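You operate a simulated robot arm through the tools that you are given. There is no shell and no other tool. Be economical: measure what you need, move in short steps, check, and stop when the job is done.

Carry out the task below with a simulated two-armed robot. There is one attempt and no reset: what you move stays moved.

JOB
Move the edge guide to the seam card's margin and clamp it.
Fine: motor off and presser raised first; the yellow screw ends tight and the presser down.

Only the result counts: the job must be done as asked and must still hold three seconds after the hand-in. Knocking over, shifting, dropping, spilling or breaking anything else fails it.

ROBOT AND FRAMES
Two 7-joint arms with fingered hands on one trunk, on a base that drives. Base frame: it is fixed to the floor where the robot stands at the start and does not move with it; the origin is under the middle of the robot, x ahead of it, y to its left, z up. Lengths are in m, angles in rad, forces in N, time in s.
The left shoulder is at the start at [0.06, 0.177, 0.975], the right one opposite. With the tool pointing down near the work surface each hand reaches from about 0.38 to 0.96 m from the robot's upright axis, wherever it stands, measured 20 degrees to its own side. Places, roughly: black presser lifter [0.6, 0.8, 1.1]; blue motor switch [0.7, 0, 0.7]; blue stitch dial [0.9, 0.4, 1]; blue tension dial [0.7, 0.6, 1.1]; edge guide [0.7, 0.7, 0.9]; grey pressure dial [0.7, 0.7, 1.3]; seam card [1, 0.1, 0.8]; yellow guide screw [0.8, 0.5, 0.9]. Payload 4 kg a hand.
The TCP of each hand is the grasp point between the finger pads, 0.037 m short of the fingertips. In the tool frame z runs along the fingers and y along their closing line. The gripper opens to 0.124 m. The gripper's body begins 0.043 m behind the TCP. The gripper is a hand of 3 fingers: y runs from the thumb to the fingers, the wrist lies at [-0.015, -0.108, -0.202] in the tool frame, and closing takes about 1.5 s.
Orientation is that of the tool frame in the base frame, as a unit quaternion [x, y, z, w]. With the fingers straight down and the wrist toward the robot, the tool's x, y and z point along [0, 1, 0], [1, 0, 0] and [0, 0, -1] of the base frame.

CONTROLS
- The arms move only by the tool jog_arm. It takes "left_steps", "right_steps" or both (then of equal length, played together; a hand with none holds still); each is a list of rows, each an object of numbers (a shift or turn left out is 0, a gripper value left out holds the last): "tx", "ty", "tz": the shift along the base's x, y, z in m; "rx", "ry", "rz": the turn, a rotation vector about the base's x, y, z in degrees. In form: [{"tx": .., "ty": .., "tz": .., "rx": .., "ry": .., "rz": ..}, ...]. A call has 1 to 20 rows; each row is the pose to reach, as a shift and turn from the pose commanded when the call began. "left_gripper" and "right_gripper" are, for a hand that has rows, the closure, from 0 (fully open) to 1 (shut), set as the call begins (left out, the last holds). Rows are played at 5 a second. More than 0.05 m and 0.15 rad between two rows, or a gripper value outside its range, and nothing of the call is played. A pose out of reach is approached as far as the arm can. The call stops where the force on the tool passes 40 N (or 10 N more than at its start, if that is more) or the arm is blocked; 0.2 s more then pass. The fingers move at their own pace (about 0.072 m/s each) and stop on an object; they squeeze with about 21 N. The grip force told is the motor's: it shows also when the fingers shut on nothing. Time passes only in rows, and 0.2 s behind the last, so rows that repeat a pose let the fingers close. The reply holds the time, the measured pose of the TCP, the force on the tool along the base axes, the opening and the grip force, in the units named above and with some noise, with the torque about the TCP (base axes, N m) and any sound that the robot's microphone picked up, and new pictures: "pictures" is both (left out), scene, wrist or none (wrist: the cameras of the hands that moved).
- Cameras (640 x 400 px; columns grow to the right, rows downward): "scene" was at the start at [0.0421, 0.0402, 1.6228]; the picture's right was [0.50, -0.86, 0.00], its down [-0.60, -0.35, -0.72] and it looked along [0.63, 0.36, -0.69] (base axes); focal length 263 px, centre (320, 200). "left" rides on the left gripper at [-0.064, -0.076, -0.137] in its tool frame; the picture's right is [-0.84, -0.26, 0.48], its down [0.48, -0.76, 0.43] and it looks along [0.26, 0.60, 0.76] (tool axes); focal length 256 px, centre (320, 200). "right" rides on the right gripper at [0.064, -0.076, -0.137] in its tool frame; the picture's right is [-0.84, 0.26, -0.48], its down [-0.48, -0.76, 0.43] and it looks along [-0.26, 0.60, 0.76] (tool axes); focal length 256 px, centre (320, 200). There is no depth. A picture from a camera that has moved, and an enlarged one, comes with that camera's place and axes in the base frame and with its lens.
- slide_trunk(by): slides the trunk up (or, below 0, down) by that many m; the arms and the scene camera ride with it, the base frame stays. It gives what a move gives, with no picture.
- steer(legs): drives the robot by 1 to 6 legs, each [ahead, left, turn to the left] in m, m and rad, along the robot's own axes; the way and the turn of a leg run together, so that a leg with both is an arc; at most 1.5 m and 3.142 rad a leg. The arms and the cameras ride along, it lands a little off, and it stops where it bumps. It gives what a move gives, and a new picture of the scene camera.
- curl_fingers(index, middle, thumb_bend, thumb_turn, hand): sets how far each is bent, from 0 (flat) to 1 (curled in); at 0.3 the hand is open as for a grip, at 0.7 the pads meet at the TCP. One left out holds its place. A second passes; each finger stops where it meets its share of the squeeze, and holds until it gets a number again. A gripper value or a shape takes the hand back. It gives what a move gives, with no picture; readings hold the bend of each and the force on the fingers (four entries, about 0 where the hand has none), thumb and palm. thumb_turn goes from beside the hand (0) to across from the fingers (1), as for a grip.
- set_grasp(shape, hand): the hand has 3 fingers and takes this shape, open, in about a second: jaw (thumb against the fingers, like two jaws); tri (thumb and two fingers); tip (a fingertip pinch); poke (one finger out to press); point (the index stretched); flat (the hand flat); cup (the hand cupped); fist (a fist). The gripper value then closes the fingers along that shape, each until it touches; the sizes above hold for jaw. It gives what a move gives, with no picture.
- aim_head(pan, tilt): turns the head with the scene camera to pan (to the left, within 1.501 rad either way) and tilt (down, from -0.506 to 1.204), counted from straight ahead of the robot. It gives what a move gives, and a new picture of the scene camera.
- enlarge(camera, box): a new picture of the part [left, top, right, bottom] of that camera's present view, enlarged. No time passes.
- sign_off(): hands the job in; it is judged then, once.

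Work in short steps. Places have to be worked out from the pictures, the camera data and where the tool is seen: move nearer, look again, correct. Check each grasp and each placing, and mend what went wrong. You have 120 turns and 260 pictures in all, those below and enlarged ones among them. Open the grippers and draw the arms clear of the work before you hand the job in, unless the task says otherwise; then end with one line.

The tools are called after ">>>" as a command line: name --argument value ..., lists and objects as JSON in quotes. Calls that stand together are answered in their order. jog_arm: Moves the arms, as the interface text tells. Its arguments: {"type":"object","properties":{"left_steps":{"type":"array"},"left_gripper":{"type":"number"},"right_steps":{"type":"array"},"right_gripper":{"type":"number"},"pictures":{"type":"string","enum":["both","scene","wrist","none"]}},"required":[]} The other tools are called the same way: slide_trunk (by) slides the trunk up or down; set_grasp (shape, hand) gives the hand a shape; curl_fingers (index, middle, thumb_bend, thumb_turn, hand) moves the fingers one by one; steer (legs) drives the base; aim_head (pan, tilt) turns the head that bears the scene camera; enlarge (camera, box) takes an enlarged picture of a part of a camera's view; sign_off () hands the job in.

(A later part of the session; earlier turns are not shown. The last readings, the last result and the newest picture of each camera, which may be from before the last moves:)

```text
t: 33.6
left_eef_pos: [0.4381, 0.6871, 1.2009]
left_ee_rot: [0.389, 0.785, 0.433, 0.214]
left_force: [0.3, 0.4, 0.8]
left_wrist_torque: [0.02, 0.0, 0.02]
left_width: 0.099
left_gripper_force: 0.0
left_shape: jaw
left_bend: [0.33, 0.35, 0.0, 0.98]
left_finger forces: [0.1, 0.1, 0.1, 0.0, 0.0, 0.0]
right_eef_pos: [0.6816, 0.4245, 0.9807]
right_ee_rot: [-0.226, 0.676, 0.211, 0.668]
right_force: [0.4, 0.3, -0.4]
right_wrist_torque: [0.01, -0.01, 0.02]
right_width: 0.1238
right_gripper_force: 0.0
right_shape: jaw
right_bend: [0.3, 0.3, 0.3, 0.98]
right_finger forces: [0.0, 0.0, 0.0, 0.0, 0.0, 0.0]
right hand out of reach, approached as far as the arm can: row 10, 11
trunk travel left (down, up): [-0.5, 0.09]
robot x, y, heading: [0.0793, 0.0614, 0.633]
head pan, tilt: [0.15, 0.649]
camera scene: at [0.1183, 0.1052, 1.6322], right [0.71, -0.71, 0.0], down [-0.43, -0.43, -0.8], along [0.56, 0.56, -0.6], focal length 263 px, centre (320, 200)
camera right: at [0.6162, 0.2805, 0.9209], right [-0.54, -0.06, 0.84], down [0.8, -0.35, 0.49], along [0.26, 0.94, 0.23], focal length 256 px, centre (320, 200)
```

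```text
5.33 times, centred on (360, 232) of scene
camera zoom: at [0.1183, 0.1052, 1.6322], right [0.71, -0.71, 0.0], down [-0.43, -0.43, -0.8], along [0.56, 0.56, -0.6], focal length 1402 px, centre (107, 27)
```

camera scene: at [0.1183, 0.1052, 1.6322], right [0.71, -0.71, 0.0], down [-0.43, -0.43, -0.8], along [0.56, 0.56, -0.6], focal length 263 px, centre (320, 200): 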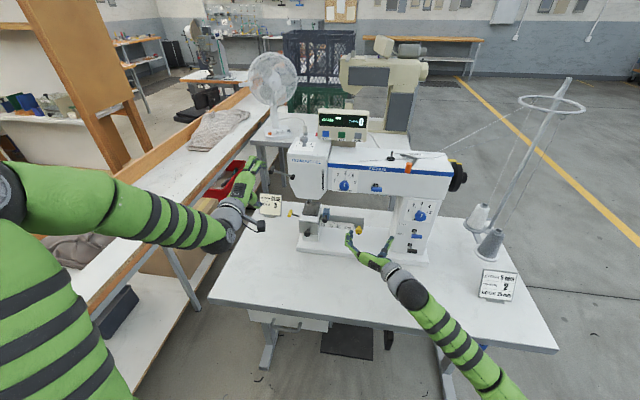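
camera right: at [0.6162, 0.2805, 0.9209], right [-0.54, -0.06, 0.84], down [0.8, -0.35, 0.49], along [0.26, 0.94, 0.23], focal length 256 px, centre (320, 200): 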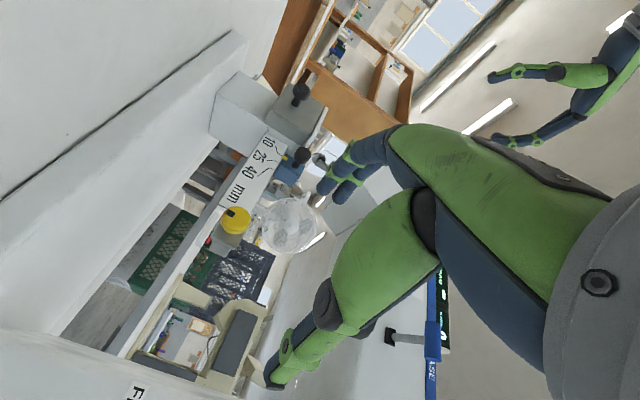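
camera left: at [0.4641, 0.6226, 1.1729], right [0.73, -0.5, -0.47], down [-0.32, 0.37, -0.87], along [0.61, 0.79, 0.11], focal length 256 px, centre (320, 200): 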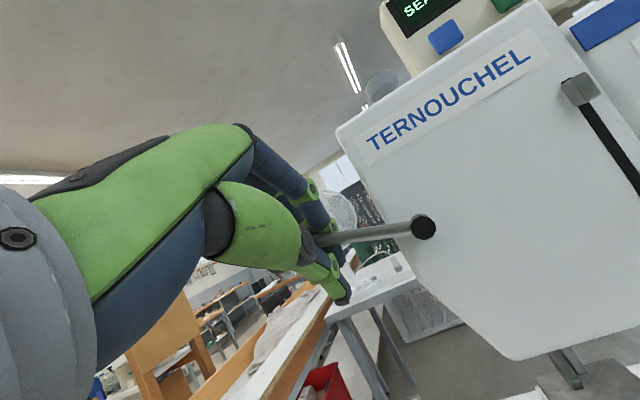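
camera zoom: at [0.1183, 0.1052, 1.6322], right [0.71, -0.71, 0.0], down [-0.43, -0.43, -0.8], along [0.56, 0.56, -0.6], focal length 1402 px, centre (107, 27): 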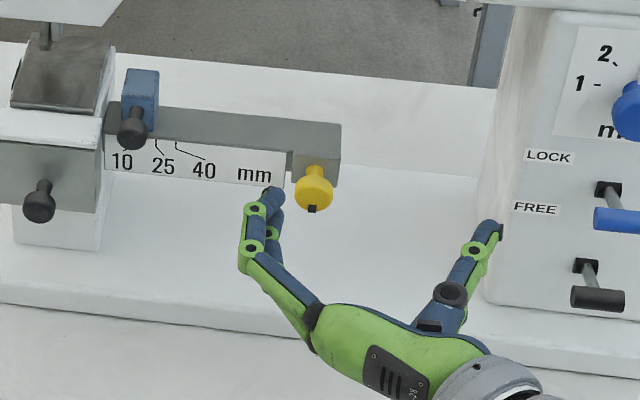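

Screw knob centre fixed at ≈ (0.751, 0.527, 0.919), its black mark pointing down. I narrow the hand, align with the screw, and advance partway.

>>> jog_arm --right_steps '[{"tx": -0.008, "ty": 0.011, "tz": -0.02}, {"tx": -0.016, "ty": 0.022, "tz": -0.04}, {"tx": -0.0244, "ty": 0.0335, "tz": -0.062}, {"tx": -0.0244, "ty": 0.0335, "tz": -0.062}, {"tx": 0.0, "ty": 0.051, "tz": -0.062}, {"tx": 0.02, "ty": 0.066, "tz": -0.062}]' --right_gripper 0.5 --pictures "wrist"

>>> enlarge --camera "scene" --box '[300, 195, 420, 270]'

```text
t: 35.0
left_eef_pos: [0.4392, 0.6862, 1.1999]
left_ee_rot: [0.389, 0.785, 0.433, 0.213]
left_force: [-0.6, 0.1, 0.1]
left_wrist_torque: [-0.02, 0.02, 0.02]
left_width: 0.099
left_gripper_force: 0.1
left_shape: jaw
left_bend: [0.33, 0.35, 0.0, 0.98]
left_finger forces: [0.0, 0.1, 0.0, 0.0, 0.0, 0.1]
right_eef_pos: [0.7209, 0.4801, 0.9299]
right_ee_rot: [-0.234, 0.678, 0.213, 0.663]
right_force: [0.5, -0.2, 0.4]
right_wrist_torque: [-0.04, -0.02, 0.0]
right_width: 0.0623
right_gripper_force: 0.0
right_shape: jaw
right_bend: [0.42, 0.46, 0.56, 1.0]
right_finger forces: [0.0, 0.1, 0.0, 0.1, 0.1, 0.0]
right hand out of reach, approached as far as the arm can: row 1, 2, 3, 4, 5, 6
trunk travel left (down, up): [-0.5, 0.09]
robot x, y, heading: [0.0807, 0.0636, 0.641]
head pan, tilt: [0.15, 0.649]
camera right: at [0.6571, 0.337, 0.8721], right [-0.53, -0.06, 0.85], down [0.81, -0.33, 0.49], along [0.25, 0.94, 0.22], focal length 256 px, centre (320, 200)
```

right: 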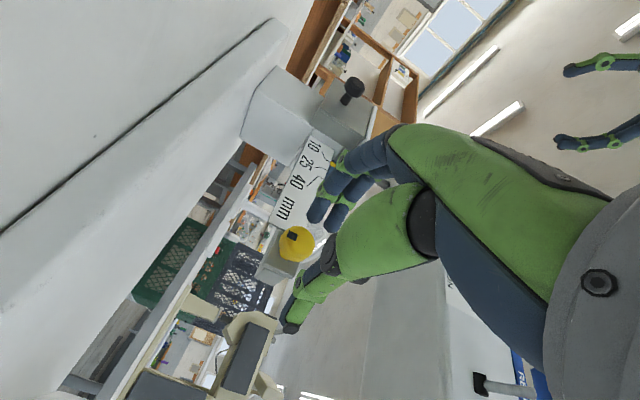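

```text
5.33 times, centred on (360, 232) of scene
camera zoom: at [0.1183, 0.1052, 1.6322], right [0.71, -0.71, 0.0], down [-0.43, -0.43, -0.8], along [0.56, 0.56, -0.6], focal length 1402 px, centre (107, 27)
```

zoom: 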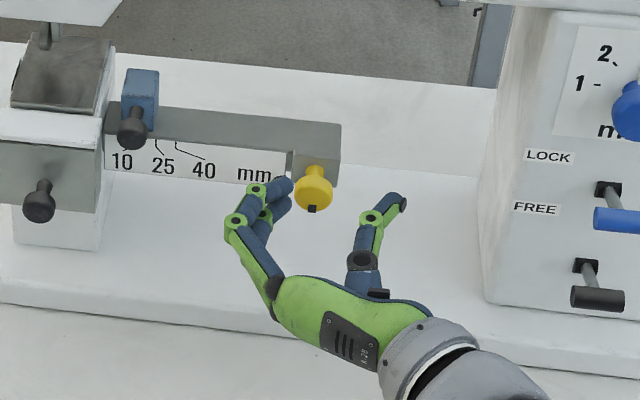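

The right arm is at a joint limit here (off ~2 cm to the right). I back the hand off and shift the robot 0.12 m left for better arm posture.

>>> jog_arm --right_steps '[{"tx": -0.036, "ty": -0.026}, {"tx": -0.072, "ty": -0.053}, {"tx": -0.1, "ty": -0.073, "tz": 0.02}]' --pictures "none"

>>> steer --legs '[[0, 0.12, 0]]'

```text
t: 35.9
left_eef_pos: [0.439, 0.6874, 1.2001]
left_ee_rot: [0.389, 0.784, 0.433, 0.214]
left_force: [-0.5, -0.8, 0.9]
left_wrist_torque: [0.02, -0.05, 0.02]
left_width: 0.0995
left_gripper_force: 0.1
left_shape: jaw
left_bend: [0.33, 0.35, 0.0, 0.98]
left_finger forces: [0.0, 0.0, 0.0, 0.1, 0.0, 0.1]
right_eef_pos: [0.6497, 0.3945, 0.9685]
right_ee_rot: [-0.239, 0.678, 0.216, 0.661]
right_force: [-0.7, -0.7, -0.4]
right_wrist_torque: [0.03, -0.01, 0.01]
right_width: 0.0623
right_gripper_force: 0.0
right_shape: jaw
right_bend: [0.42, 0.46, 0.56, 1.0]
right_finger forces: [0.1, 0.1, 0.1, 0.0, 0.0, 0.0]
right hand out of reach, approached as far as the arm can: row 1, 2, 3
trunk travel left (down, up): [-0.5, 0.09]
robot x, y, heading: [0.0786, 0.0604, 0.638]
head pan, tilt: [0.15, 0.649]
```

```text
t: 37.1
left_eef_pos: [0.3676, 0.7826, 1.2006]
left_ee_rot: [0.389, 0.784, 0.433, 0.215]
left_force: [0.6, -0.4, -0.3]
left_wrist_torque: [-0.02, -0.01, 0.0]
left_width: 0.0993
left_gripper_force: 0.0
left_shape: jaw
left_bend: [0.33, 0.35, 0.0, 0.98]
left_finger forces: [0.1, 0.1, 0.1, 0.1, 0.0, 0.0]
right_eef_pos: [0.58, 0.4902, 0.9678]
right_ee_rot: [-0.238, 0.678, 0.216, 0.661]
right_force: [0.3, 1.2, 0.1]
right_wrist_torque: [0.0, 0.0, 0.0]
right_width: 0.0624
right_gripper_force: 0.1
right_shape: jaw
right_bend: [0.42, 0.46, 0.56, 1.0]
right_finger forces: [0.1, 0.0, 0.0, 0.0, 0.1, 0.0]
trunk travel left (down, up): [-0.5, 0.09]
robot x, y, heading: [0.0097, 0.1603, 0.634]
head pan, tilt: [0.15, 0.649]
camera scene: at [0.0464, 0.2025, 1.6322], right [0.71, -0.71, 0.0], down [-0.43, -0.43, -0.8], along [0.56, 0.56, -0.6], focal length 263 px, centre (320, 200)
```

scene: 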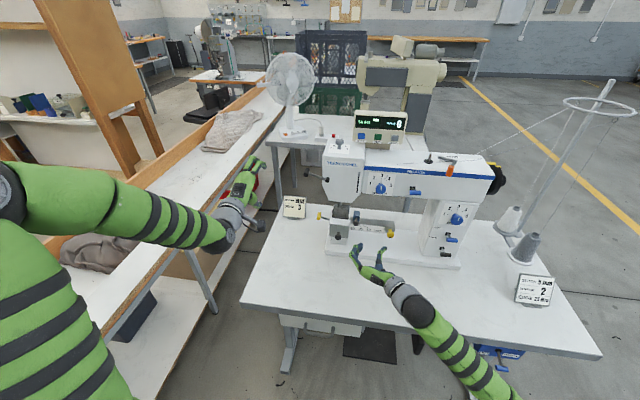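

Now with room, I move the right hand to just short of the screw, in line with it.

>>> jog_arm --right_steps '[{"tx": 0.021, "ty": -0.029, "tz": -0.02}, {"tx": 0.042, "ty": -0.058, "tz": -0.04}, {"tx": 0.06, "ty": -0.044, "tz": -0.049}, {"tx": 0.09, "ty": -0.023, "tz": -0.049}, {"tx": 0.117, "ty": -0.003, "tz": -0.049}]' --pictures "wrist"

>>> enlarge --camera "scene" --box '[330, 195, 450, 270]'

```text
t: 38.3
left_eef_pos: [0.3698, 0.7829, 1.1998]
left_ee_rot: [0.389, 0.784, 0.434, 0.213]
left_force: [1.3, 0.9, -0.4]
left_wrist_torque: [0.01, 0.03, 0.01]
left_width: 0.099
left_gripper_force: 0.1
left_shape: jaw
left_bend: [0.33, 0.35, 0.0, 0.98]
left_finger forces: [0.0, 0.1, 0.1, 0.0, 0.0, 0.0]
right_eef_pos: [0.6986, 0.4879, 0.9193]
right_ee_rot: [-0.239, 0.678, 0.216, 0.661]
right_force: [-0.3, 0.0, 0.7]
right_wrist_torque: [-0.01, -0.03, -0.01]
right_width: 0.0624
right_gripper_force: 0.1
right_shape: jaw
right_bend: [0.42, 0.46, 0.56, 1.0]
right_finger forces: [0.0, 0.1, 0.1, 0.0, 0.1, 0.0]
trunk travel left (down, up): [-0.5, 0.09]
robot x, y, heading: [0.0119, 0.1618, 0.635]
head pan, tilt: [0.15, 0.649]
camera right: at [0.6353, 0.3417, 0.8611], right [-0.53, -0.06, 0.85], down [0.81, -0.32, 0.49], along [0.24, 0.95, 0.22], focal length 256 px, centre (320, 200)
```

right: 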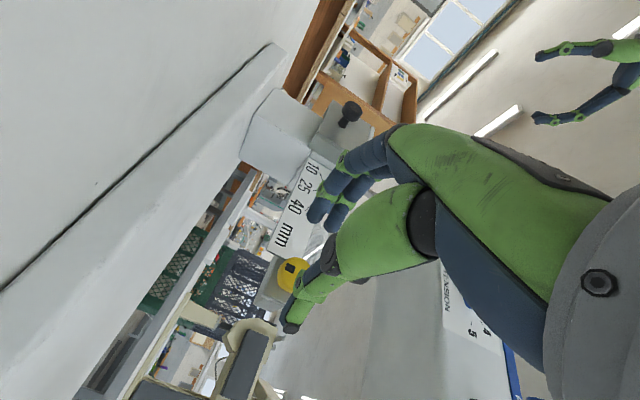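

```text
5.33 times, centred on (390, 232) of scene
camera zoom: at [0.0475, 0.2016, 1.6321], right [0.71, -0.71, 0.0], down [-0.43, -0.43, -0.8], along [0.56, 0.56, -0.6], focal length 1402 px, centre (-53, 27)
```

zoom: 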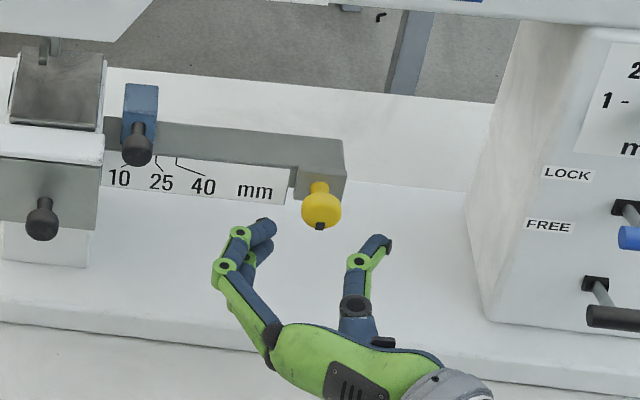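

Alignment confirmed (screw ≈ f 0.91, same lateral and height). I advance 4.2 cm and close on the screw head.

>>> jog_arm --right_steps '[{"tx": 0.017, "ty": 0.012}, {"tx": 0.034, "ty": 0.0247}]' --pictures "none"

>>> jog_arm --right_steps '[{"tz": 0}, {"tz": 0}, {"tz": 0}, {"tz": 0}, {"tz": 0}]' --right_gripper 1 --pictures "wrist"

>>> enlarge --camera "scene" --box '[330, 195, 450, 270]'

```text
t: 38.9
left_eef_pos: [0.3694, 0.7825, 1.1993]
left_ee_rot: [0.389, 0.784, 0.434, 0.214]
left_force: [0.4, -0.3, -0.6]
left_wrist_torque: [0.03, 0.02, 0.02]
left_width: 0.0994
left_gripper_force: 0.1
left_shape: jaw
left_bend: [0.33, 0.35, 0.0, 0.98]
left_finger forces: [0.0, 0.1, 0.0, 0.0, 0.1, 0.0]
right_eef_pos: [0.7328, 0.5111, 0.9187]
right_ee_rot: [-0.239, 0.678, 0.216, 0.661]
right_force: [0.1, -0.3, 0.2]
right_wrist_torque: [0.01, 0.03, 0.0]
right_width: 0.062
right_gripper_force: 0.0
right_shape: jaw
right_bend: [0.42, 0.46, 0.56, 1.0]
right_finger forces: [0.0, 0.0, 0.0, 0.1, 0.1, 0.0]
trunk travel left (down, up): [-0.5, 0.09]
robot x, y, heading: [0.0098, 0.1614, 0.635]
head pan, tilt: [0.15, 0.649]
```

```text
t: 40.1
left_eef_pos: [0.3677, 0.7825, 1.199]
left_ee_rot: [0.389, 0.785, 0.433, 0.213]
left_force: [0.2, -0.2, -0.5]
left_wrist_torque: [-0.02, 0.03, 0.02]
left_width: 0.099
left_gripper_force: 0.1
left_shape: jaw
left_bend: [0.33, 0.35, 0.0, 0.98]
left_finger forces: [0.0, 0.0, 0.0, 0.0, 0.0, 0.1]
right_eef_pos: [0.7323, 0.512, 0.918]
right_ee_rot: [-0.238, 0.679, 0.214, 0.661]
right_force: [0.8, -4.0, -1.9]
right_wrist_torque: [0.0, -0.06, 0.07]
right_width: 0.0239
right_gripper_force: 21.0
right_shape: jaw
right_bend: [0.7, 0.7, 0.59, 1.0]
right_finger forces: [12.1, 7.8, 0.0, 0.0, 23.1, 0.0]
trunk travel left (down, up): [-0.5, 0.09]
robot x, y, heading: [0.0085, 0.159, 0.635]
head pan, tilt: [0.15, 0.649]
camera right: at [0.6693, 0.3658, 0.8611], right [-0.53, -0.06, 0.85], down [0.81, -0.32, 0.49], along [0.24, 0.95, 0.22], focal length 256 px, centre (320, 200)
```

right: 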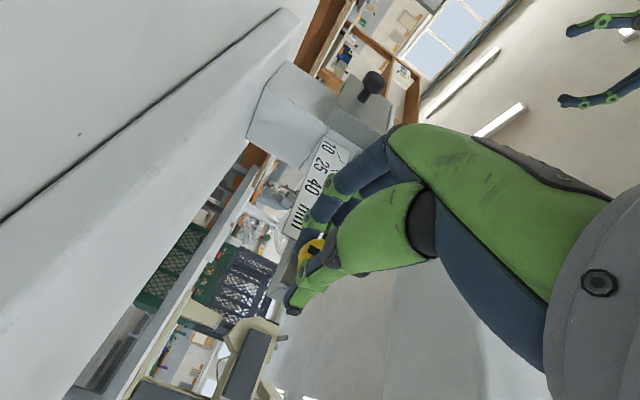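

```text
5.33 times, centred on (390, 232) of scene
camera zoom: at [0.0476, 0.2009, 1.6322], right [0.71, -0.71, 0.0], down [-0.43, -0.43, -0.8], along [0.56, 0.56, -0.6], focal length 1402 px, centre (-53, 27)
```

zoom: 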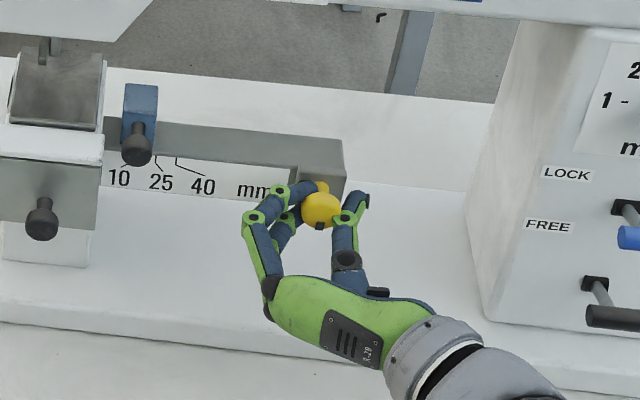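

The screw head is gripped. I turn it counter-clockwise (loosen) by 40° and watch the mark and torque.

>>> jog_arm --right_steps '[{"rx": -6.5, "ry": -4.7}, {"rx": -12.9, "ry": -9.4}, {"rx": -19.4, "ry": -14.1}, {"rx": -25.9, "ry": -18.8}, {"rx": -32.3, "ry": -23.6}]' --pictures "wrist"

>>> enlarge --camera "scene" --box '[330, 195, 450, 270]'

```text
t: 41.3
left_eef_pos: [0.3693, 0.7823, 1.1996]
left_ee_rot: [0.389, 0.785, 0.433, 0.214]
left_force: [0.2, 0.7, -0.7]
left_wrist_torque: [0.04, 0.0, -0.02]
left_width: 0.0992
left_gripper_force: 0.0
left_shape: jaw
left_bend: [0.33, 0.35, 0.0, 0.98]
left_finger forces: [0.0, 0.0, 0.0, 0.0, 0.0, 0.0]
right_eef_pos: [0.7321, 0.512, 0.919]
right_ee_rot: [-0.45, 0.563, -0.034, 0.692]
right_force: [8.2, -1.6, 1.5]
right_wrist_torque: [0.03, 0.0, 0.05]
right_width: 0.0232
right_gripper_force: 21.5
right_shape: jaw
right_bend: [0.7, 0.7, 0.59, 0.99]
right_finger forces: [13.4, 7.6, 0.0, 0.0, 21.7, 0.0]
trunk travel left (down, up): [-0.5, 0.09]
robot x, y, heading: [0.0074, 0.1596, 0.635]
head pan, tilt: [0.15, 0.649]
camera right: at [0.6797, 0.3509, 0.9266], right [-0.81, 0.33, 0.48], down [0.53, 0.07, 0.85], along [0.25, 0.94, -0.23], focal length 256 px, centre (320, 200)
```

right: 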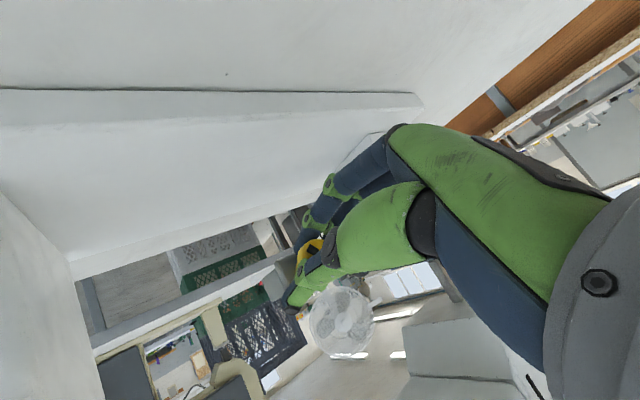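

```text
5.33 times, centred on (390, 232) of scene
camera zoom: at [0.0478, 0.2012, 1.6321], right [0.71, -0.71, 0.0], down [-0.43, -0.43, -0.8], along [0.56, 0.56, -0.6], focal length 1402 px, centre (-53, 27)
```

zoom: 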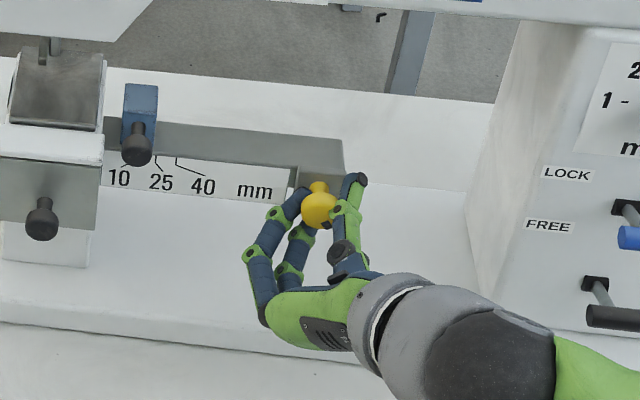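

The mark moves with the hand and torque is small. I turn another 48°.

>>> jog_arm --right_steps '[{"rx": -6.5, "ry": -4.7}, {"rx": -12.9, "ry": -9.4}, {"rx": -19.4, "ry": -14.1}, {"rx": -25.9, "ry": -18.8}, {"rx": -32.3, "ry": -23.6}, {"rx": -38.8, "ry": -28.3}]' --pictures "wrist"

>>> enlarge --camera "scene" --box '[360, 210, 420, 250]'

```text
t: 42.7
left_eef_pos: [0.3698, 0.7826, 1.1991]
left_ee_rot: [0.389, 0.784, 0.433, 0.214]
left_force: [-0.1, -0.7, 0.2]
left_wrist_torque: [-0.01, -0.02, 0.02]
left_width: 0.0993
left_gripper_force: 0.2
left_shape: jaw
left_bend: [0.33, 0.35, 0.0, 0.98]
left_finger forces: [0.0, 0.1, 0.0, 0.0, 0.1, 0.1]
right_eef_pos: [0.7322, 0.5108, 0.9197]
right_ee_rot: [0.631, -0.337, 0.324, -0.619]
right_force: [11.0, 1.0, 5.1]
right_wrist_torque: [0.04, -0.01, 0.01]
right_width: 0.0221
right_gripper_force: 20.6
right_shape: jaw
right_bend: [0.7, 0.7, 0.6, 0.99]
right_finger forces: [15.1, 8.9, 0.1, 0.1, 19.8, 0.0]
trunk travel left (down, up): [-0.5, 0.09]
robot x, y, heading: [0.0122, 0.159, 0.633]
head pan, tilt: [0.15, 0.649]
camera right: at [0.6568, 0.3819, 0.9977], right [-0.88, 0.42, -0.24], down [0.11, 0.65, 0.75], along [0.47, 0.64, -0.61], focal length 256 px, centre (320, 200)
```

right: 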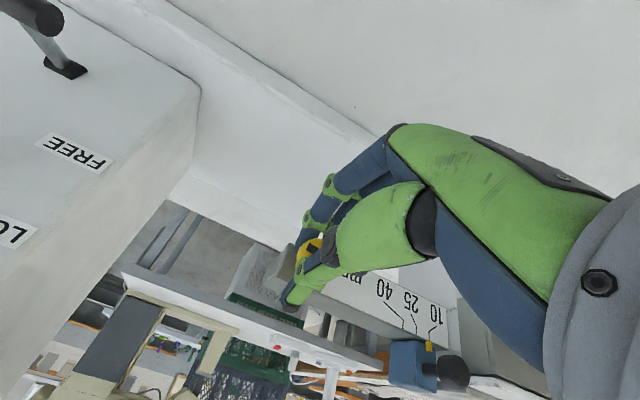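

```text
10.00 times, centred on (390, 230) of scene
camera zoom: at [0.0478, 0.2015, 1.6322], right [0.71, -0.71, 0.0], down [-0.43, -0.43, -0.8], along [0.56, 0.56, -0.6], focal length 2630 px, centre (-380, -100)
```

zoom: 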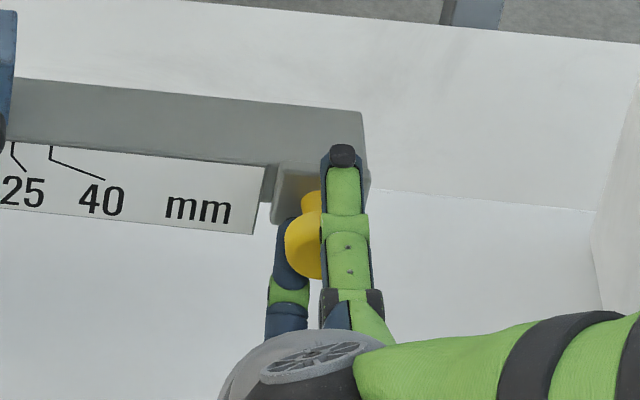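

About 88° turned with little torque. I try 24° more for margin.

>>> jog_arm --right_steps '[{"rx": -6.5, "ry": -4.7}, {"rx": -12.9, "ry": -9.4}, {"rx": -19.4, "ry": -14.1}]' --pictures "wrist"

>>> enlarge --camera "right" --box '[240, 200, 480, 400]'

```text
t: 43.5
left_eef_pos: [0.3687, 0.7818, 1.2012]
left_ee_rot: [0.389, 0.784, 0.434, 0.214]
left_force: [-0.7, 0.3, 0.7]
left_wrist_torque: [0.03, -0.01, 0.02]
left_width: 0.099
left_gripper_force: 0.2
left_shape: jaw
left_bend: [0.33, 0.35, 0.0, 0.98]
left_finger forces: [0.0, 0.1, 0.0, 0.0, 0.0, 0.0]
right_eef_pos: [0.7308, 0.5117, 0.9201]
right_ee_rot: [0.682, -0.2, 0.45, -0.54]
right_force: [10.0, 0.6, 7.2]
right_wrist_torque: [0.03, 0.02, -0.03]
right_width: 0.0218
right_gripper_force: 20.8
right_shape: jaw
right_bend: [0.7, 0.7, 0.6, 0.99]
right_finger forces: [16.0, 9.0, 0.0, 0.0, 20.4, 0.1]
trunk travel left (down, up): [-0.5, 0.09]
robot x, y, heading: [0.0074, 0.1574, 0.63]
head pan, tilt: [0.15, 0.649]
camera right: at [0.6349, 0.4121, 1.0156], right [-0.78, 0.28, -0.56], down [-0.05, 0.86, 0.5], along [0.63, 0.42, -0.66], focal length 256 px, centre (320, 200)
```

right: 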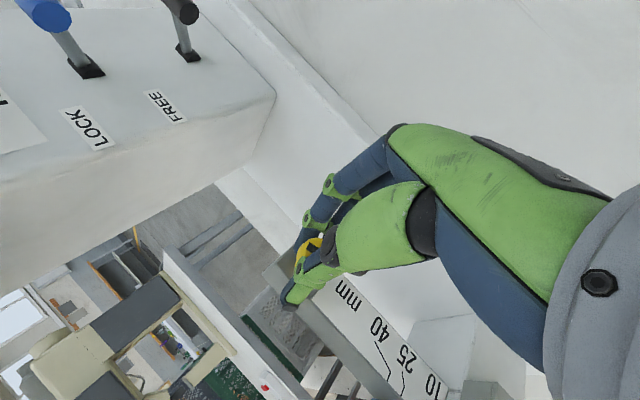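

```text
2.00 times, centred on (360, 300) of right
camera zoom: at [0.6349, 0.4121, 1.0156], right [-0.78, 0.28, -0.56], down [-0.05, 0.86, 0.5], along [0.63, 0.42, -0.66], focal length 512 px, centre (240, 0)
```

zoom: 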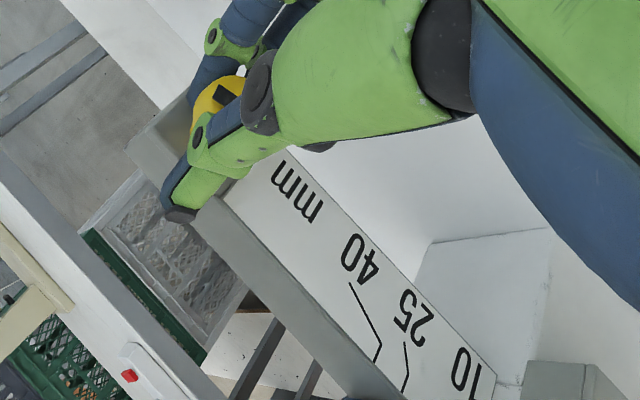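

The screw is loosened about 112°. I release it, backing the right hand straight out and to the right, keeping its roll for later tightening.

>>> jog_arm --right_steps '[{"tz": 0}, {"tz": 0}, {"tz": 0}, {"tx": -0.032, "ty": -0.024}, {"tx": -0.065, "ty": -0.047}, {"tx": -0.097, "ty": -0.071}, {"tx": -0.073, "ty": -0.103}, {"tx": -0.05, "ty": -0.135}]' --right_gripper 0.5 --pictures "scene"

>>> enlarge --camera "scene" --box '[330, 195, 426, 255]'

```text
t: 45.3
left_eef_pos: [0.3682, 0.7824, 1.2]
left_ee_rot: [0.389, 0.784, 0.434, 0.214]
left_force: [0.8, 0.4, -0.2]
left_wrist_torque: [0.0, 0.01, 0.0]
left_width: 0.0991
left_gripper_force: 0.0
left_shape: jaw
left_bend: [0.33, 0.35, 0.0, 0.98]
left_finger forces: [0.1, 0.0, 0.0, 0.0, 0.0, 0.0]
right_eef_pos: [0.6813, 0.3767, 0.9197]
right_ee_rot: [0.682, -0.2, 0.449, -0.541]
right_force: [1.0, 0.3, -0.4]
right_wrist_torque: [0.05, 0.07, -0.03]
right_width: 0.0619
right_gripper_force: 0.1
right_shape: jaw
right_bend: [0.42, 0.46, 0.56, 1.0]
right_finger forces: [0.1, 0.0, 0.0, 0.0, 0.0, 0.1]
trunk travel left (down, up): [-0.5, 0.09]
robot x, y, heading: [0.0127, 0.1619, 0.64]
head pan, tilt: [0.15, 0.649]
camera scene: at [0.0475, 0.2008, 1.6322], right [0.71, -0.71, 0.0], down [-0.43, -0.43, -0.8], along [0.56, 0.56, -0.6], focal length 263 px, centre (320, 200)
```

scene: 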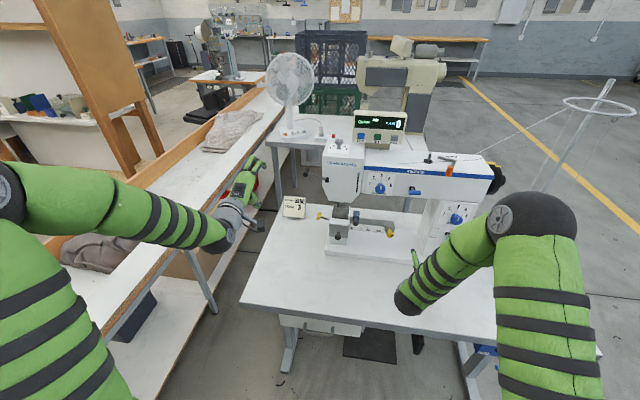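

```text
6.67 times, centred on (378, 225) of scene
camera zoom: at [0.0475, 0.2008, 1.6322], right [0.71, -0.71, 0.0], down [-0.43, -0.43, -0.8], along [0.56, 0.56, -0.6], focal length 1753 px, centre (-67, 33)
```

zoom: 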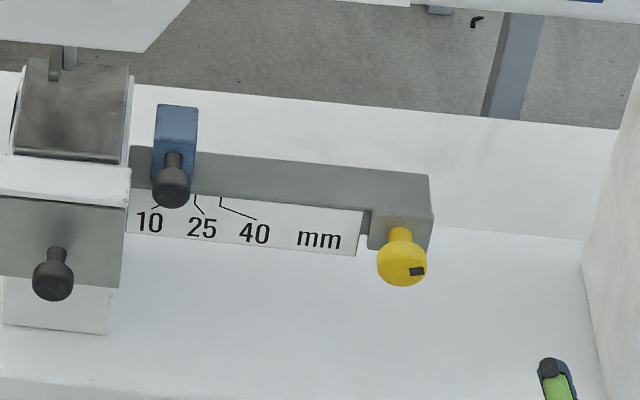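

The mark now points to the right: screw is loose. Next the left hand goes in front of the guide's black knob (≈ (0.672, 0.632, 0.955)), fingers forward, wrist up-left.

>>> jog_arm --left_steps '[{"tx": 0.012, "ty": -0.012, "tz": -0.012, "rx": 6.75, "ry": 3.78, "rz": -2.21}, {"tx": 0.024, "ty": -0.024, "tz": -0.025, "rx": 13.5, "ry": 7.56, "rz": -4.42}, {"tx": 0.036, "ty": -0.036, "tz": -0.037, "rx": 20.2, "ry": 11.3, "rz": -6.64}, {"tx": 0.048, "ty": -0.048, "tz": -0.049, "rx": 27, "ry": 15.1, "rz": -8.85}, {"tx": 0.059, "ty": -0.06, "tz": -0.062, "rx": 33.7, "ry": 18.9, "rz": -11.06}, {"tx": 0.071, "ty": -0.072, "tz": -0.074, "rx": 40.5, "ry": 22.7, "rz": -13.27}, {"tx": 0.083, "ty": -0.084, "tz": -0.086, "rx": 47.2, "ry": 26.5, "rz": -15.5}, {"tx": 0.095, "ty": -0.096, "tz": -0.099, "rx": 54, "ry": 30.3, "rz": -17.7}, {"tx": 0.107, "ty": -0.109, "tz": -0.111, "rx": 60.7, "ry": 34, "rz": -19.9}, {"tx": 0.119, "ty": -0.121, "tz": -0.124, "rx": 67.5, "ry": 37.8, "rz": -22.1}, {"tx": 0.131, "ty": -0.133, "tz": -0.136, "rx": 74.2, "ry": 41.6, "rz": -24.3}, {"tx": 0.143, "ty": -0.145, "tz": -0.148, "rx": 81, "ry": 45.4, "rz": -26.5}, {"tx": 0.155, "ty": -0.157, "tz": -0.161, "rx": 87.7, "ry": 49.2, "rz": -28.8}, {"tx": 0.166, "ty": -0.169, "tz": -0.173, "rx": 94.5, "ry": 53, "rz": -31}, {"tx": 0.178, "ty": -0.181, "tz": -0.185, "rx": 101.2, "ry": 56.7, "rz": -33.2}, {"tx": 0.19, "ty": -0.193, "tz": -0.198, "rx": 108, "ry": 60.5, "rz": -35.4}, {"tx": 0.202, "ty": -0.205, "tz": -0.21, "rx": 114.7, "ry": 64.3, "rz": -37.6}]' --left_gripper 0.4

```text
t: 48.9
left_eef_pos: [0.57, 0.5776, 0.9914]
left_ee_rot: [0.7, -0.057, 0.546, -0.457]
left_force: [0.5, -0.6, 0.2]
left_wrist_torque: [0.0, 0.02, 0.01]
left_width: 0.0749
left_gripper_force: 0.1
left_shape: jaw
left_bend: [0.38, 0.42, 0.53, 0.99]
left_finger forces: [0.0, 0.0, 0.0, 0.0, 0.0, 0.0]
right_eef_pos: [0.6805, 0.3765, 0.9201]
right_ee_rot: [0.682, -0.201, 0.45, -0.541]
right_force: [0.5, 0.5, -0.3]
right_wrist_torque: [0.0, 0.0, -0.01]
right_width: 0.0617
right_gripper_force: 0.0
right_shape: jaw
right_bend: [0.42, 0.46, 0.56, 1.0]
right_finger forces: [0.1, 0.0, 0.0, 0.1, 0.0, 0.1]
trunk travel left (down, up): [-0.5, 0.09]
robot x, y, heading: [0.0103, 0.1593, 0.634]
head pan, tilt: [0.15, 0.649]
camera scene: at [0.0477, 0.2008, 1.6322], right [0.71, -0.71, 0.0], down [-0.43, -0.43, -0.8], along [0.56, 0.56, -0.6], focal length 263 px, centre (320, 200)
camera left: at [0.4012, 0.5792, 0.9973], right [-0.05, 0.91, -0.41], down [0.23, 0.41, 0.88], along [0.97, -0.05, -0.23], focal length 256 px, centre (320, 200)
```

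scene: 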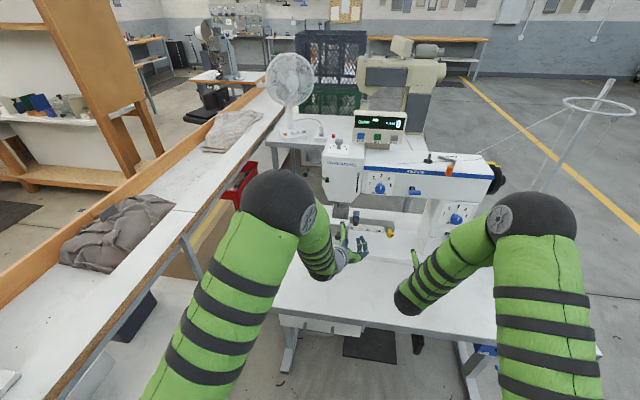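
left: 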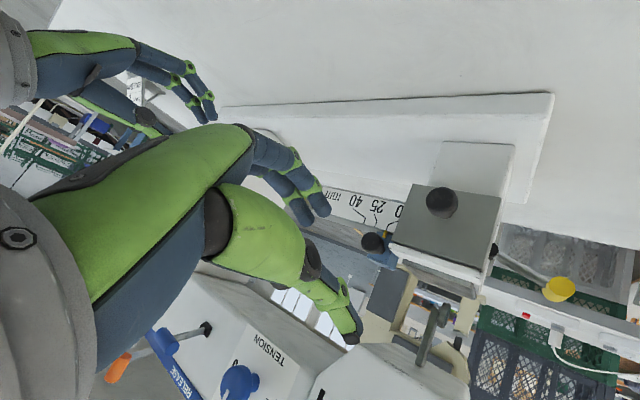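

Position agrees (knob ≈ (0.672, 0.633, 0.953)). I align and advance to the knob, then close.

>>> jog_arm --left_steps '[{"tx": 0.0088, "ty": -0.0121, "tz": -0.038}, {"tx": 0.035, "ty": 0.007, "tz": -0.038}, {"tx": 0.06, "ty": 0.0253, "tz": -0.038}, {"tx": 0.079, "ty": 0.039, "tz": -0.038}]' --pictures "wrist"

>>> enlarge --camera "scene" --box '[330, 195, 426, 255]'

```text
t: 49.9
left_eef_pos: [0.6487, 0.6163, 0.9523]
left_ee_rot: [0.701, -0.055, 0.545, -0.457]
left_force: [0.2, -0.9, 0.0]
left_wrist_torque: [0.01, 0.03, 0.01]
left_width: 0.0744
left_gripper_force: 0.0
left_shape: jaw
left_bend: [0.38, 0.42, 0.53, 0.99]
left_finger forces: [0.0, 0.1, 0.0, 0.0, 0.1, 0.0]
right_eef_pos: [0.682, 0.3767, 0.9194]
right_ee_rot: [0.682, -0.201, 0.449, -0.541]
right_force: [0.1, -0.1, 0.4]
right_wrist_torque: [-0.02, -0.01, 0.0]
right_width: 0.0616
right_gripper_force: 0.0
right_shape: jaw
right_bend: [0.42, 0.46, 0.56, 1.0]
right_finger forces: [0.0, 0.0, 0.0, 0.1, 0.0, 0.0]
trunk travel left (down, up): [-0.5, 0.09]
robot x, y, heading: [0.0074, 0.1594, 0.634]
head pan, tilt: [0.15, 0.649]
camera left: at [0.4804, 0.6182, 0.9589], right [-0.05, 0.91, -0.41], down [0.23, 0.41, 0.88], along [0.97, -0.05, -0.23], focal length 256 px, centre (320, 200)
```

left: 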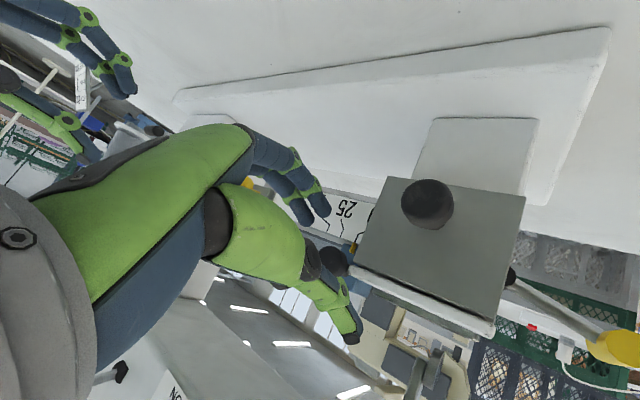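

```text
6.67 times, centred on (378, 225) of scene
camera zoom: at [0.0477, 0.2015, 1.6322], right [0.71, -0.71, 0.0], down [-0.43, -0.43, -0.8], along [0.56, 0.56, -0.6], focal length 1753 px, centre (-67, 33)
```

zoom: 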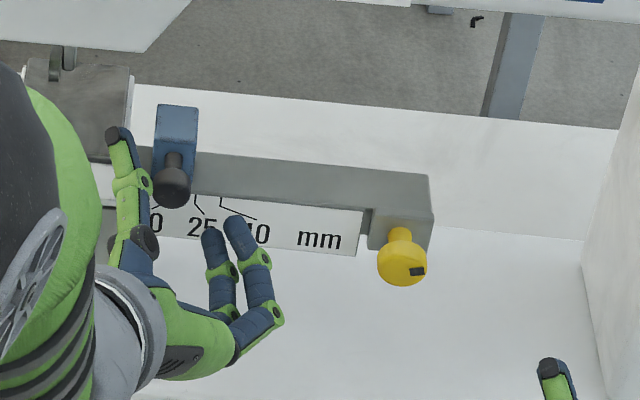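

The knob is between thumb and fingers. I advance 1 cm and close.

>>> jog_arm --left_steps '[{"tx": 0.008, "ty": 0.006}, {"tx": 0.008, "ty": 0.006}, {"tx": 0.008, "ty": 0.006}, {"tx": 0.008, "ty": 0.006}, {"tx": 0.008, "ty": 0.006}, {"tx": 0.008, "ty": 0.006}]' --left_gripper 1 --pictures "wrist"

>>> enlarge --camera "left" --box '[240, 150, 400, 290]'

>>> enlarge --camera "scene" --box '[330, 200, 394, 240]'

```text
t: 51.3
left_eef_pos: [0.6582, 0.6222, 0.953]
left_ee_rot: [0.7, -0.055, 0.547, -0.456]
left_force: [2.6, 3.1, 3.4]
left_wrist_torque: [0.01, 0.04, -0.13]
left_width: 0.0157
left_gripper_force: 21.1
left_shape: jaw
left_bend: [0.7, 0.69, 0.63, 1.0]
left_finger forces: [11.4, 9.4, 0.1, 0.1, 21.1, 0.1]
right_eef_pos: [0.6815, 0.3767, 0.9201]
right_ee_rot: [0.682, -0.201, 0.449, -0.542]
right_force: [0.1, 0.5, 0.5]
right_wrist_torque: [-0.01, 0.04, -0.03]
right_width: 0.0618
right_gripper_force: 0.0
right_shape: jaw
right_bend: [0.42, 0.46, 0.56, 1.0]
right_finger forces: [0.0, 0.0, 0.0, 0.0, 0.0, 0.0]
trunk travel left (down, up): [-0.5, 0.09]
robot x, y, heading: [0.0115, 0.1547, 0.64]
head pan, tilt: [0.15, 0.649]
camera left: at [0.4883, 0.6243, 0.9598], right [-0.05, 0.91, -0.41], down [0.22, 0.41, 0.88], along [0.97, -0.05, -0.22], focal length 256 px, centre (320, 200)
```

left: 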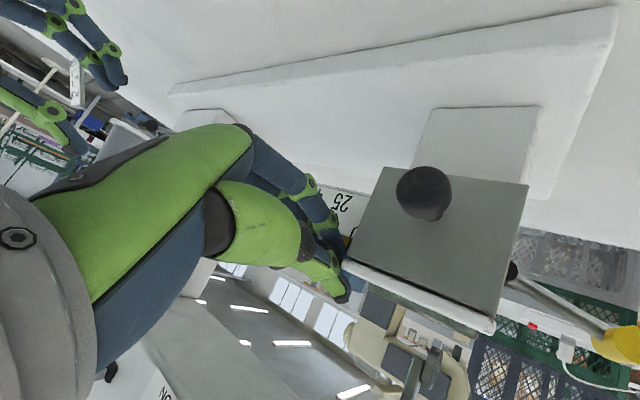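

```text
2.86 times, centred on (320, 220) of left
camera zoom: at [0.4883, 0.6243, 0.9598], right [-0.05, 0.91, -0.41], down [0.22, 0.41, 0.88], along [0.97, -0.05, -0.22], focal length 731 px, centre (320, 143)
```

zoom: 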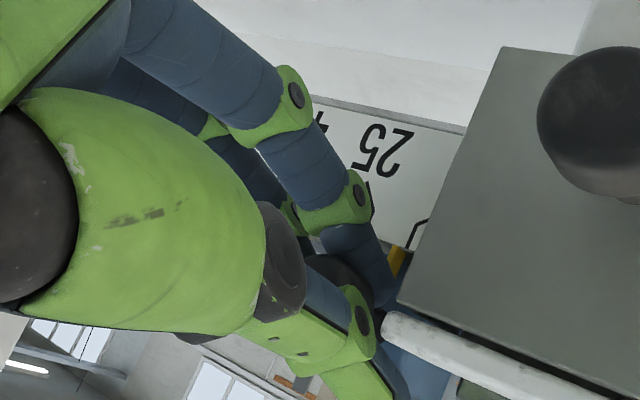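

```text
10.00 times, centred on (362, 220) of scene
camera zoom: at [0.0474, 0.2014, 1.6322], right [0.71, -0.71, 0.0], down [-0.43, -0.43, -0.8], along [0.56, 0.56, -0.6], focal length 2630 px, centre (-100, 0)
```

zoom: 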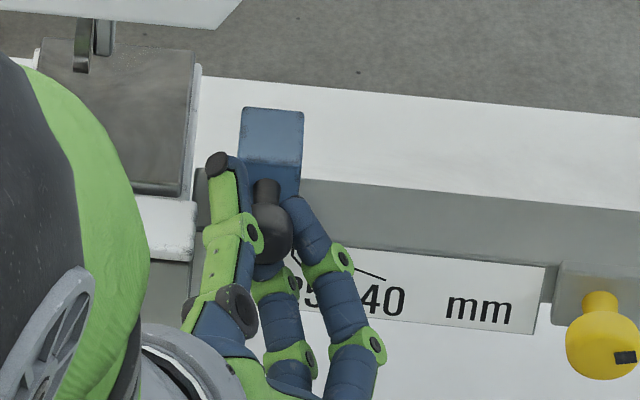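

The knob is held; the block seems to have shifted a few mm to the right already. I slide it 8 mm right and then look.

>>> jog_arm --left_steps '[{"tx": 0.0024, "ty": -0.0032}, {"tx": 0.0047, "ty": -0.0065}, {"tx": 0.0047, "ty": -0.0065}]' --pictures "none"

>>> enlarge --camera "scene" --box '[330, 200, 394, 240]'

>>> enlarge --camera "left" --box '[240, 150, 400, 290]'

>>> enlarge --camera "right" --box '[0, 0, 640, 400]'

```text
t: 52.1
left_eef_pos: [0.6625, 0.6163, 0.9533]
left_ee_rot: [0.7, -0.055, 0.547, -0.457]
left_force: [4.6, 4.2, 6.1]
left_wrist_torque: [0.07, -0.03, -0.09]
left_width: 0.0155
left_gripper_force: 21.2
left_shape: jaw
left_bend: [0.7, 0.69, 0.63, 1.0]
left_finger forces: [11.1, 10.2, 0.0, 0.1, 22.1, 0.1]
right_eef_pos: [0.6806, 0.3761, 0.9209]
right_ee_rot: [0.682, -0.2, 0.448, -0.542]
right_force: [0.1, 0.2, -1.2]
right_wrist_torque: [0.01, 0.01, 0.01]
right_width: 0.0618
right_gripper_force: 0.0
right_shape: jaw
right_bend: [0.42, 0.46, 0.56, 1.0]
right_finger forces: [0.0, 0.1, 0.0, 0.0, 0.0, 0.1]
trunk travel left (down, up): [-0.5, 0.09]
robot x, y, heading: [0.0094, 0.1571, 0.635]
head pan, tilt: [0.15, 0.649]
```

```text
10.00 times, centred on (362, 220) of scene
camera zoom: at [0.0473, 0.2013, 1.6322], right [0.71, -0.71, 0.0], down [-0.43, -0.43, -0.8], along [0.56, 0.56, -0.6], focal length 2630 px, centre (-100, 0)
```

zoom: 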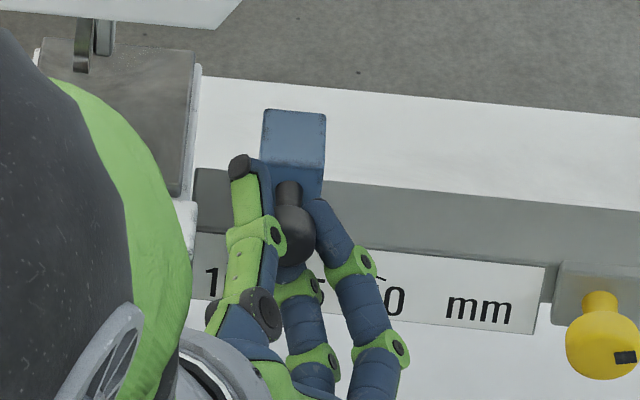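

```text
2.86 times, centred on (320, 220) of left
camera zoom: at [0.4934, 0.6172, 0.9596], right [-0.05, 0.91, -0.41], down [0.22, 0.41, 0.88], along [0.97, -0.05, -0.22], focal length 731 px, centre (320, 143)
```

zoom: 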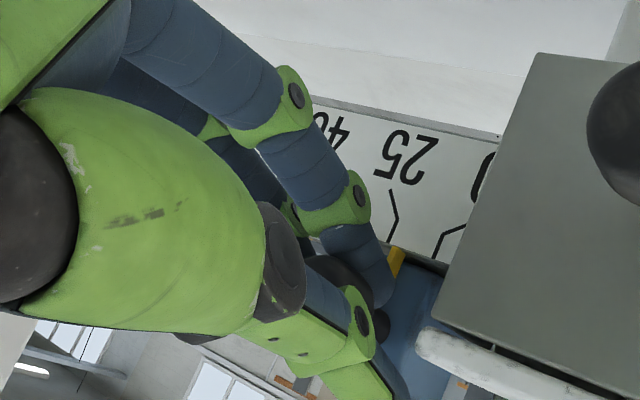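

```text
1.00 times, centred on (320, 200) of right (not enlarged: the box is as wide or as high as the picture)
camera zoom: at [0.5844, 0.2775, 1.0163], right [-0.78, 0.28, -0.56], down [-0.05, 0.86, 0.5], along [0.63, 0.42, -0.66], focal length 256 px, centre (320, 200)
```

zoom: 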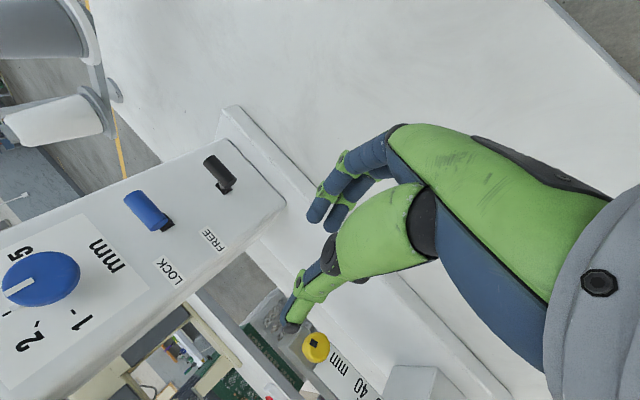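

The left camera's zoom shows the yellow pointer about 4.5 mm short of the 25 line, consistent with ~10.6 mm travelled from 10. I slide 4.4 mm more.

>>> jog_arm --left_steps '[{"tx": 0.0013, "ty": -0.0018}, {"tx": 0.0026, "ty": -0.0036}, {"tx": 0.0026, "ty": -0.0036}]' --pictures "none"

>>> enlarge --camera "left" --box '[300, 170, 380, 240]'

>>> enlarge --camera "scene" --box '[330, 200, 394, 240]'

```text
t: 52.9
left_eef_pos: [0.6652, 0.6126, 0.9533]
left_ee_rot: [0.7, -0.055, 0.546, -0.456]
left_force: [4.2, 4.0, 6.1]
left_wrist_torque: [0.04, -0.06, -0.12]
left_width: 0.0157
left_gripper_force: 21.0
left_shape: jaw
left_bend: [0.7, 0.69, 0.63, 1.0]
left_finger forces: [11.3, 10.2, 0.0, 0.0, 22.2, 0.1]
right_eef_pos: [0.6807, 0.3777, 0.9194]
right_ee_rot: [0.682, -0.2, 0.45, -0.541]
right_force: [-0.7, -0.1, 0.4]
right_wrist_torque: [-0.02, 0.02, 0.0]
right_width: 0.0616
right_gripper_force: 0.0
right_shape: jaw
right_bend: [0.42, 0.46, 0.56, 1.0]
right_finger forces: [0.0, 0.0, 0.1, 0.1, 0.1, 0.0]
trunk travel left (down, up): [-0.5, 0.09]
robot x, y, heading: [0.0111, 0.1555, 0.638]
head pan, tilt: [0.15, 0.649]
```

```text
5.71 times, centred on (340, 205) of left
camera zoom: at [0.4956, 0.6141, 0.9597], right [-0.05, 0.91, -0.41], down [0.23, 0.41, 0.88], along [0.97, -0.05, -0.22], focal length 1463 px, centre (206, 171)
```

zoom: 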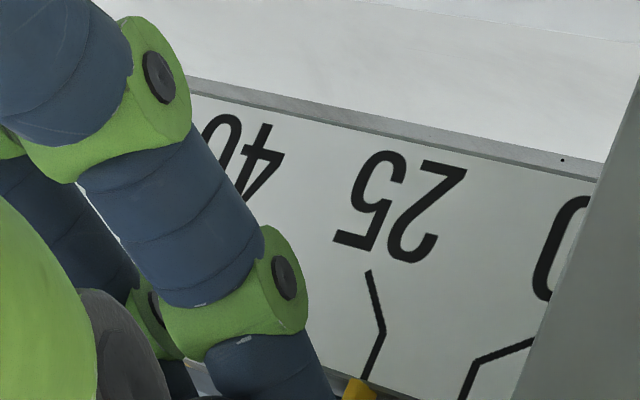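

```text
10.00 times, centred on (362, 220) of scene
camera zoom: at [0.0473, 0.2014, 1.6322], right [0.71, -0.71, 0.0], down [-0.43, -0.43, -0.8], along [0.56, 0.56, -0.6], focal length 2630 px, centre (-100, 0)
```

zoom: 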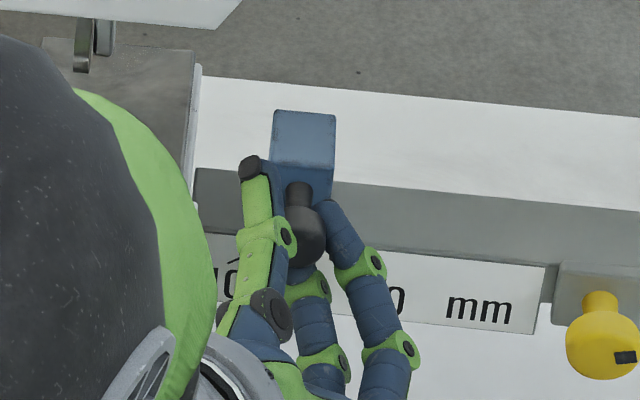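

The pointer now appears at the 25 line. I check it in a slightly lower close-up.

>>> enlarge --camera "left" --box '[328, 210, 392, 250]'

```text
10.00 times, centred on (360, 230) of left
camera zoom: at [0.4956, 0.6141, 0.9597], right [-0.05, 0.91, -0.41], down [0.23, 0.41, 0.88], along [0.97, -0.05, -0.22], focal length 2560 px, centre (-80, -100)
```

zoom: 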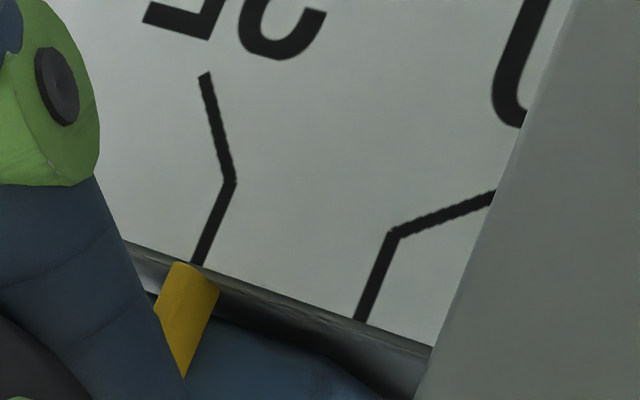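

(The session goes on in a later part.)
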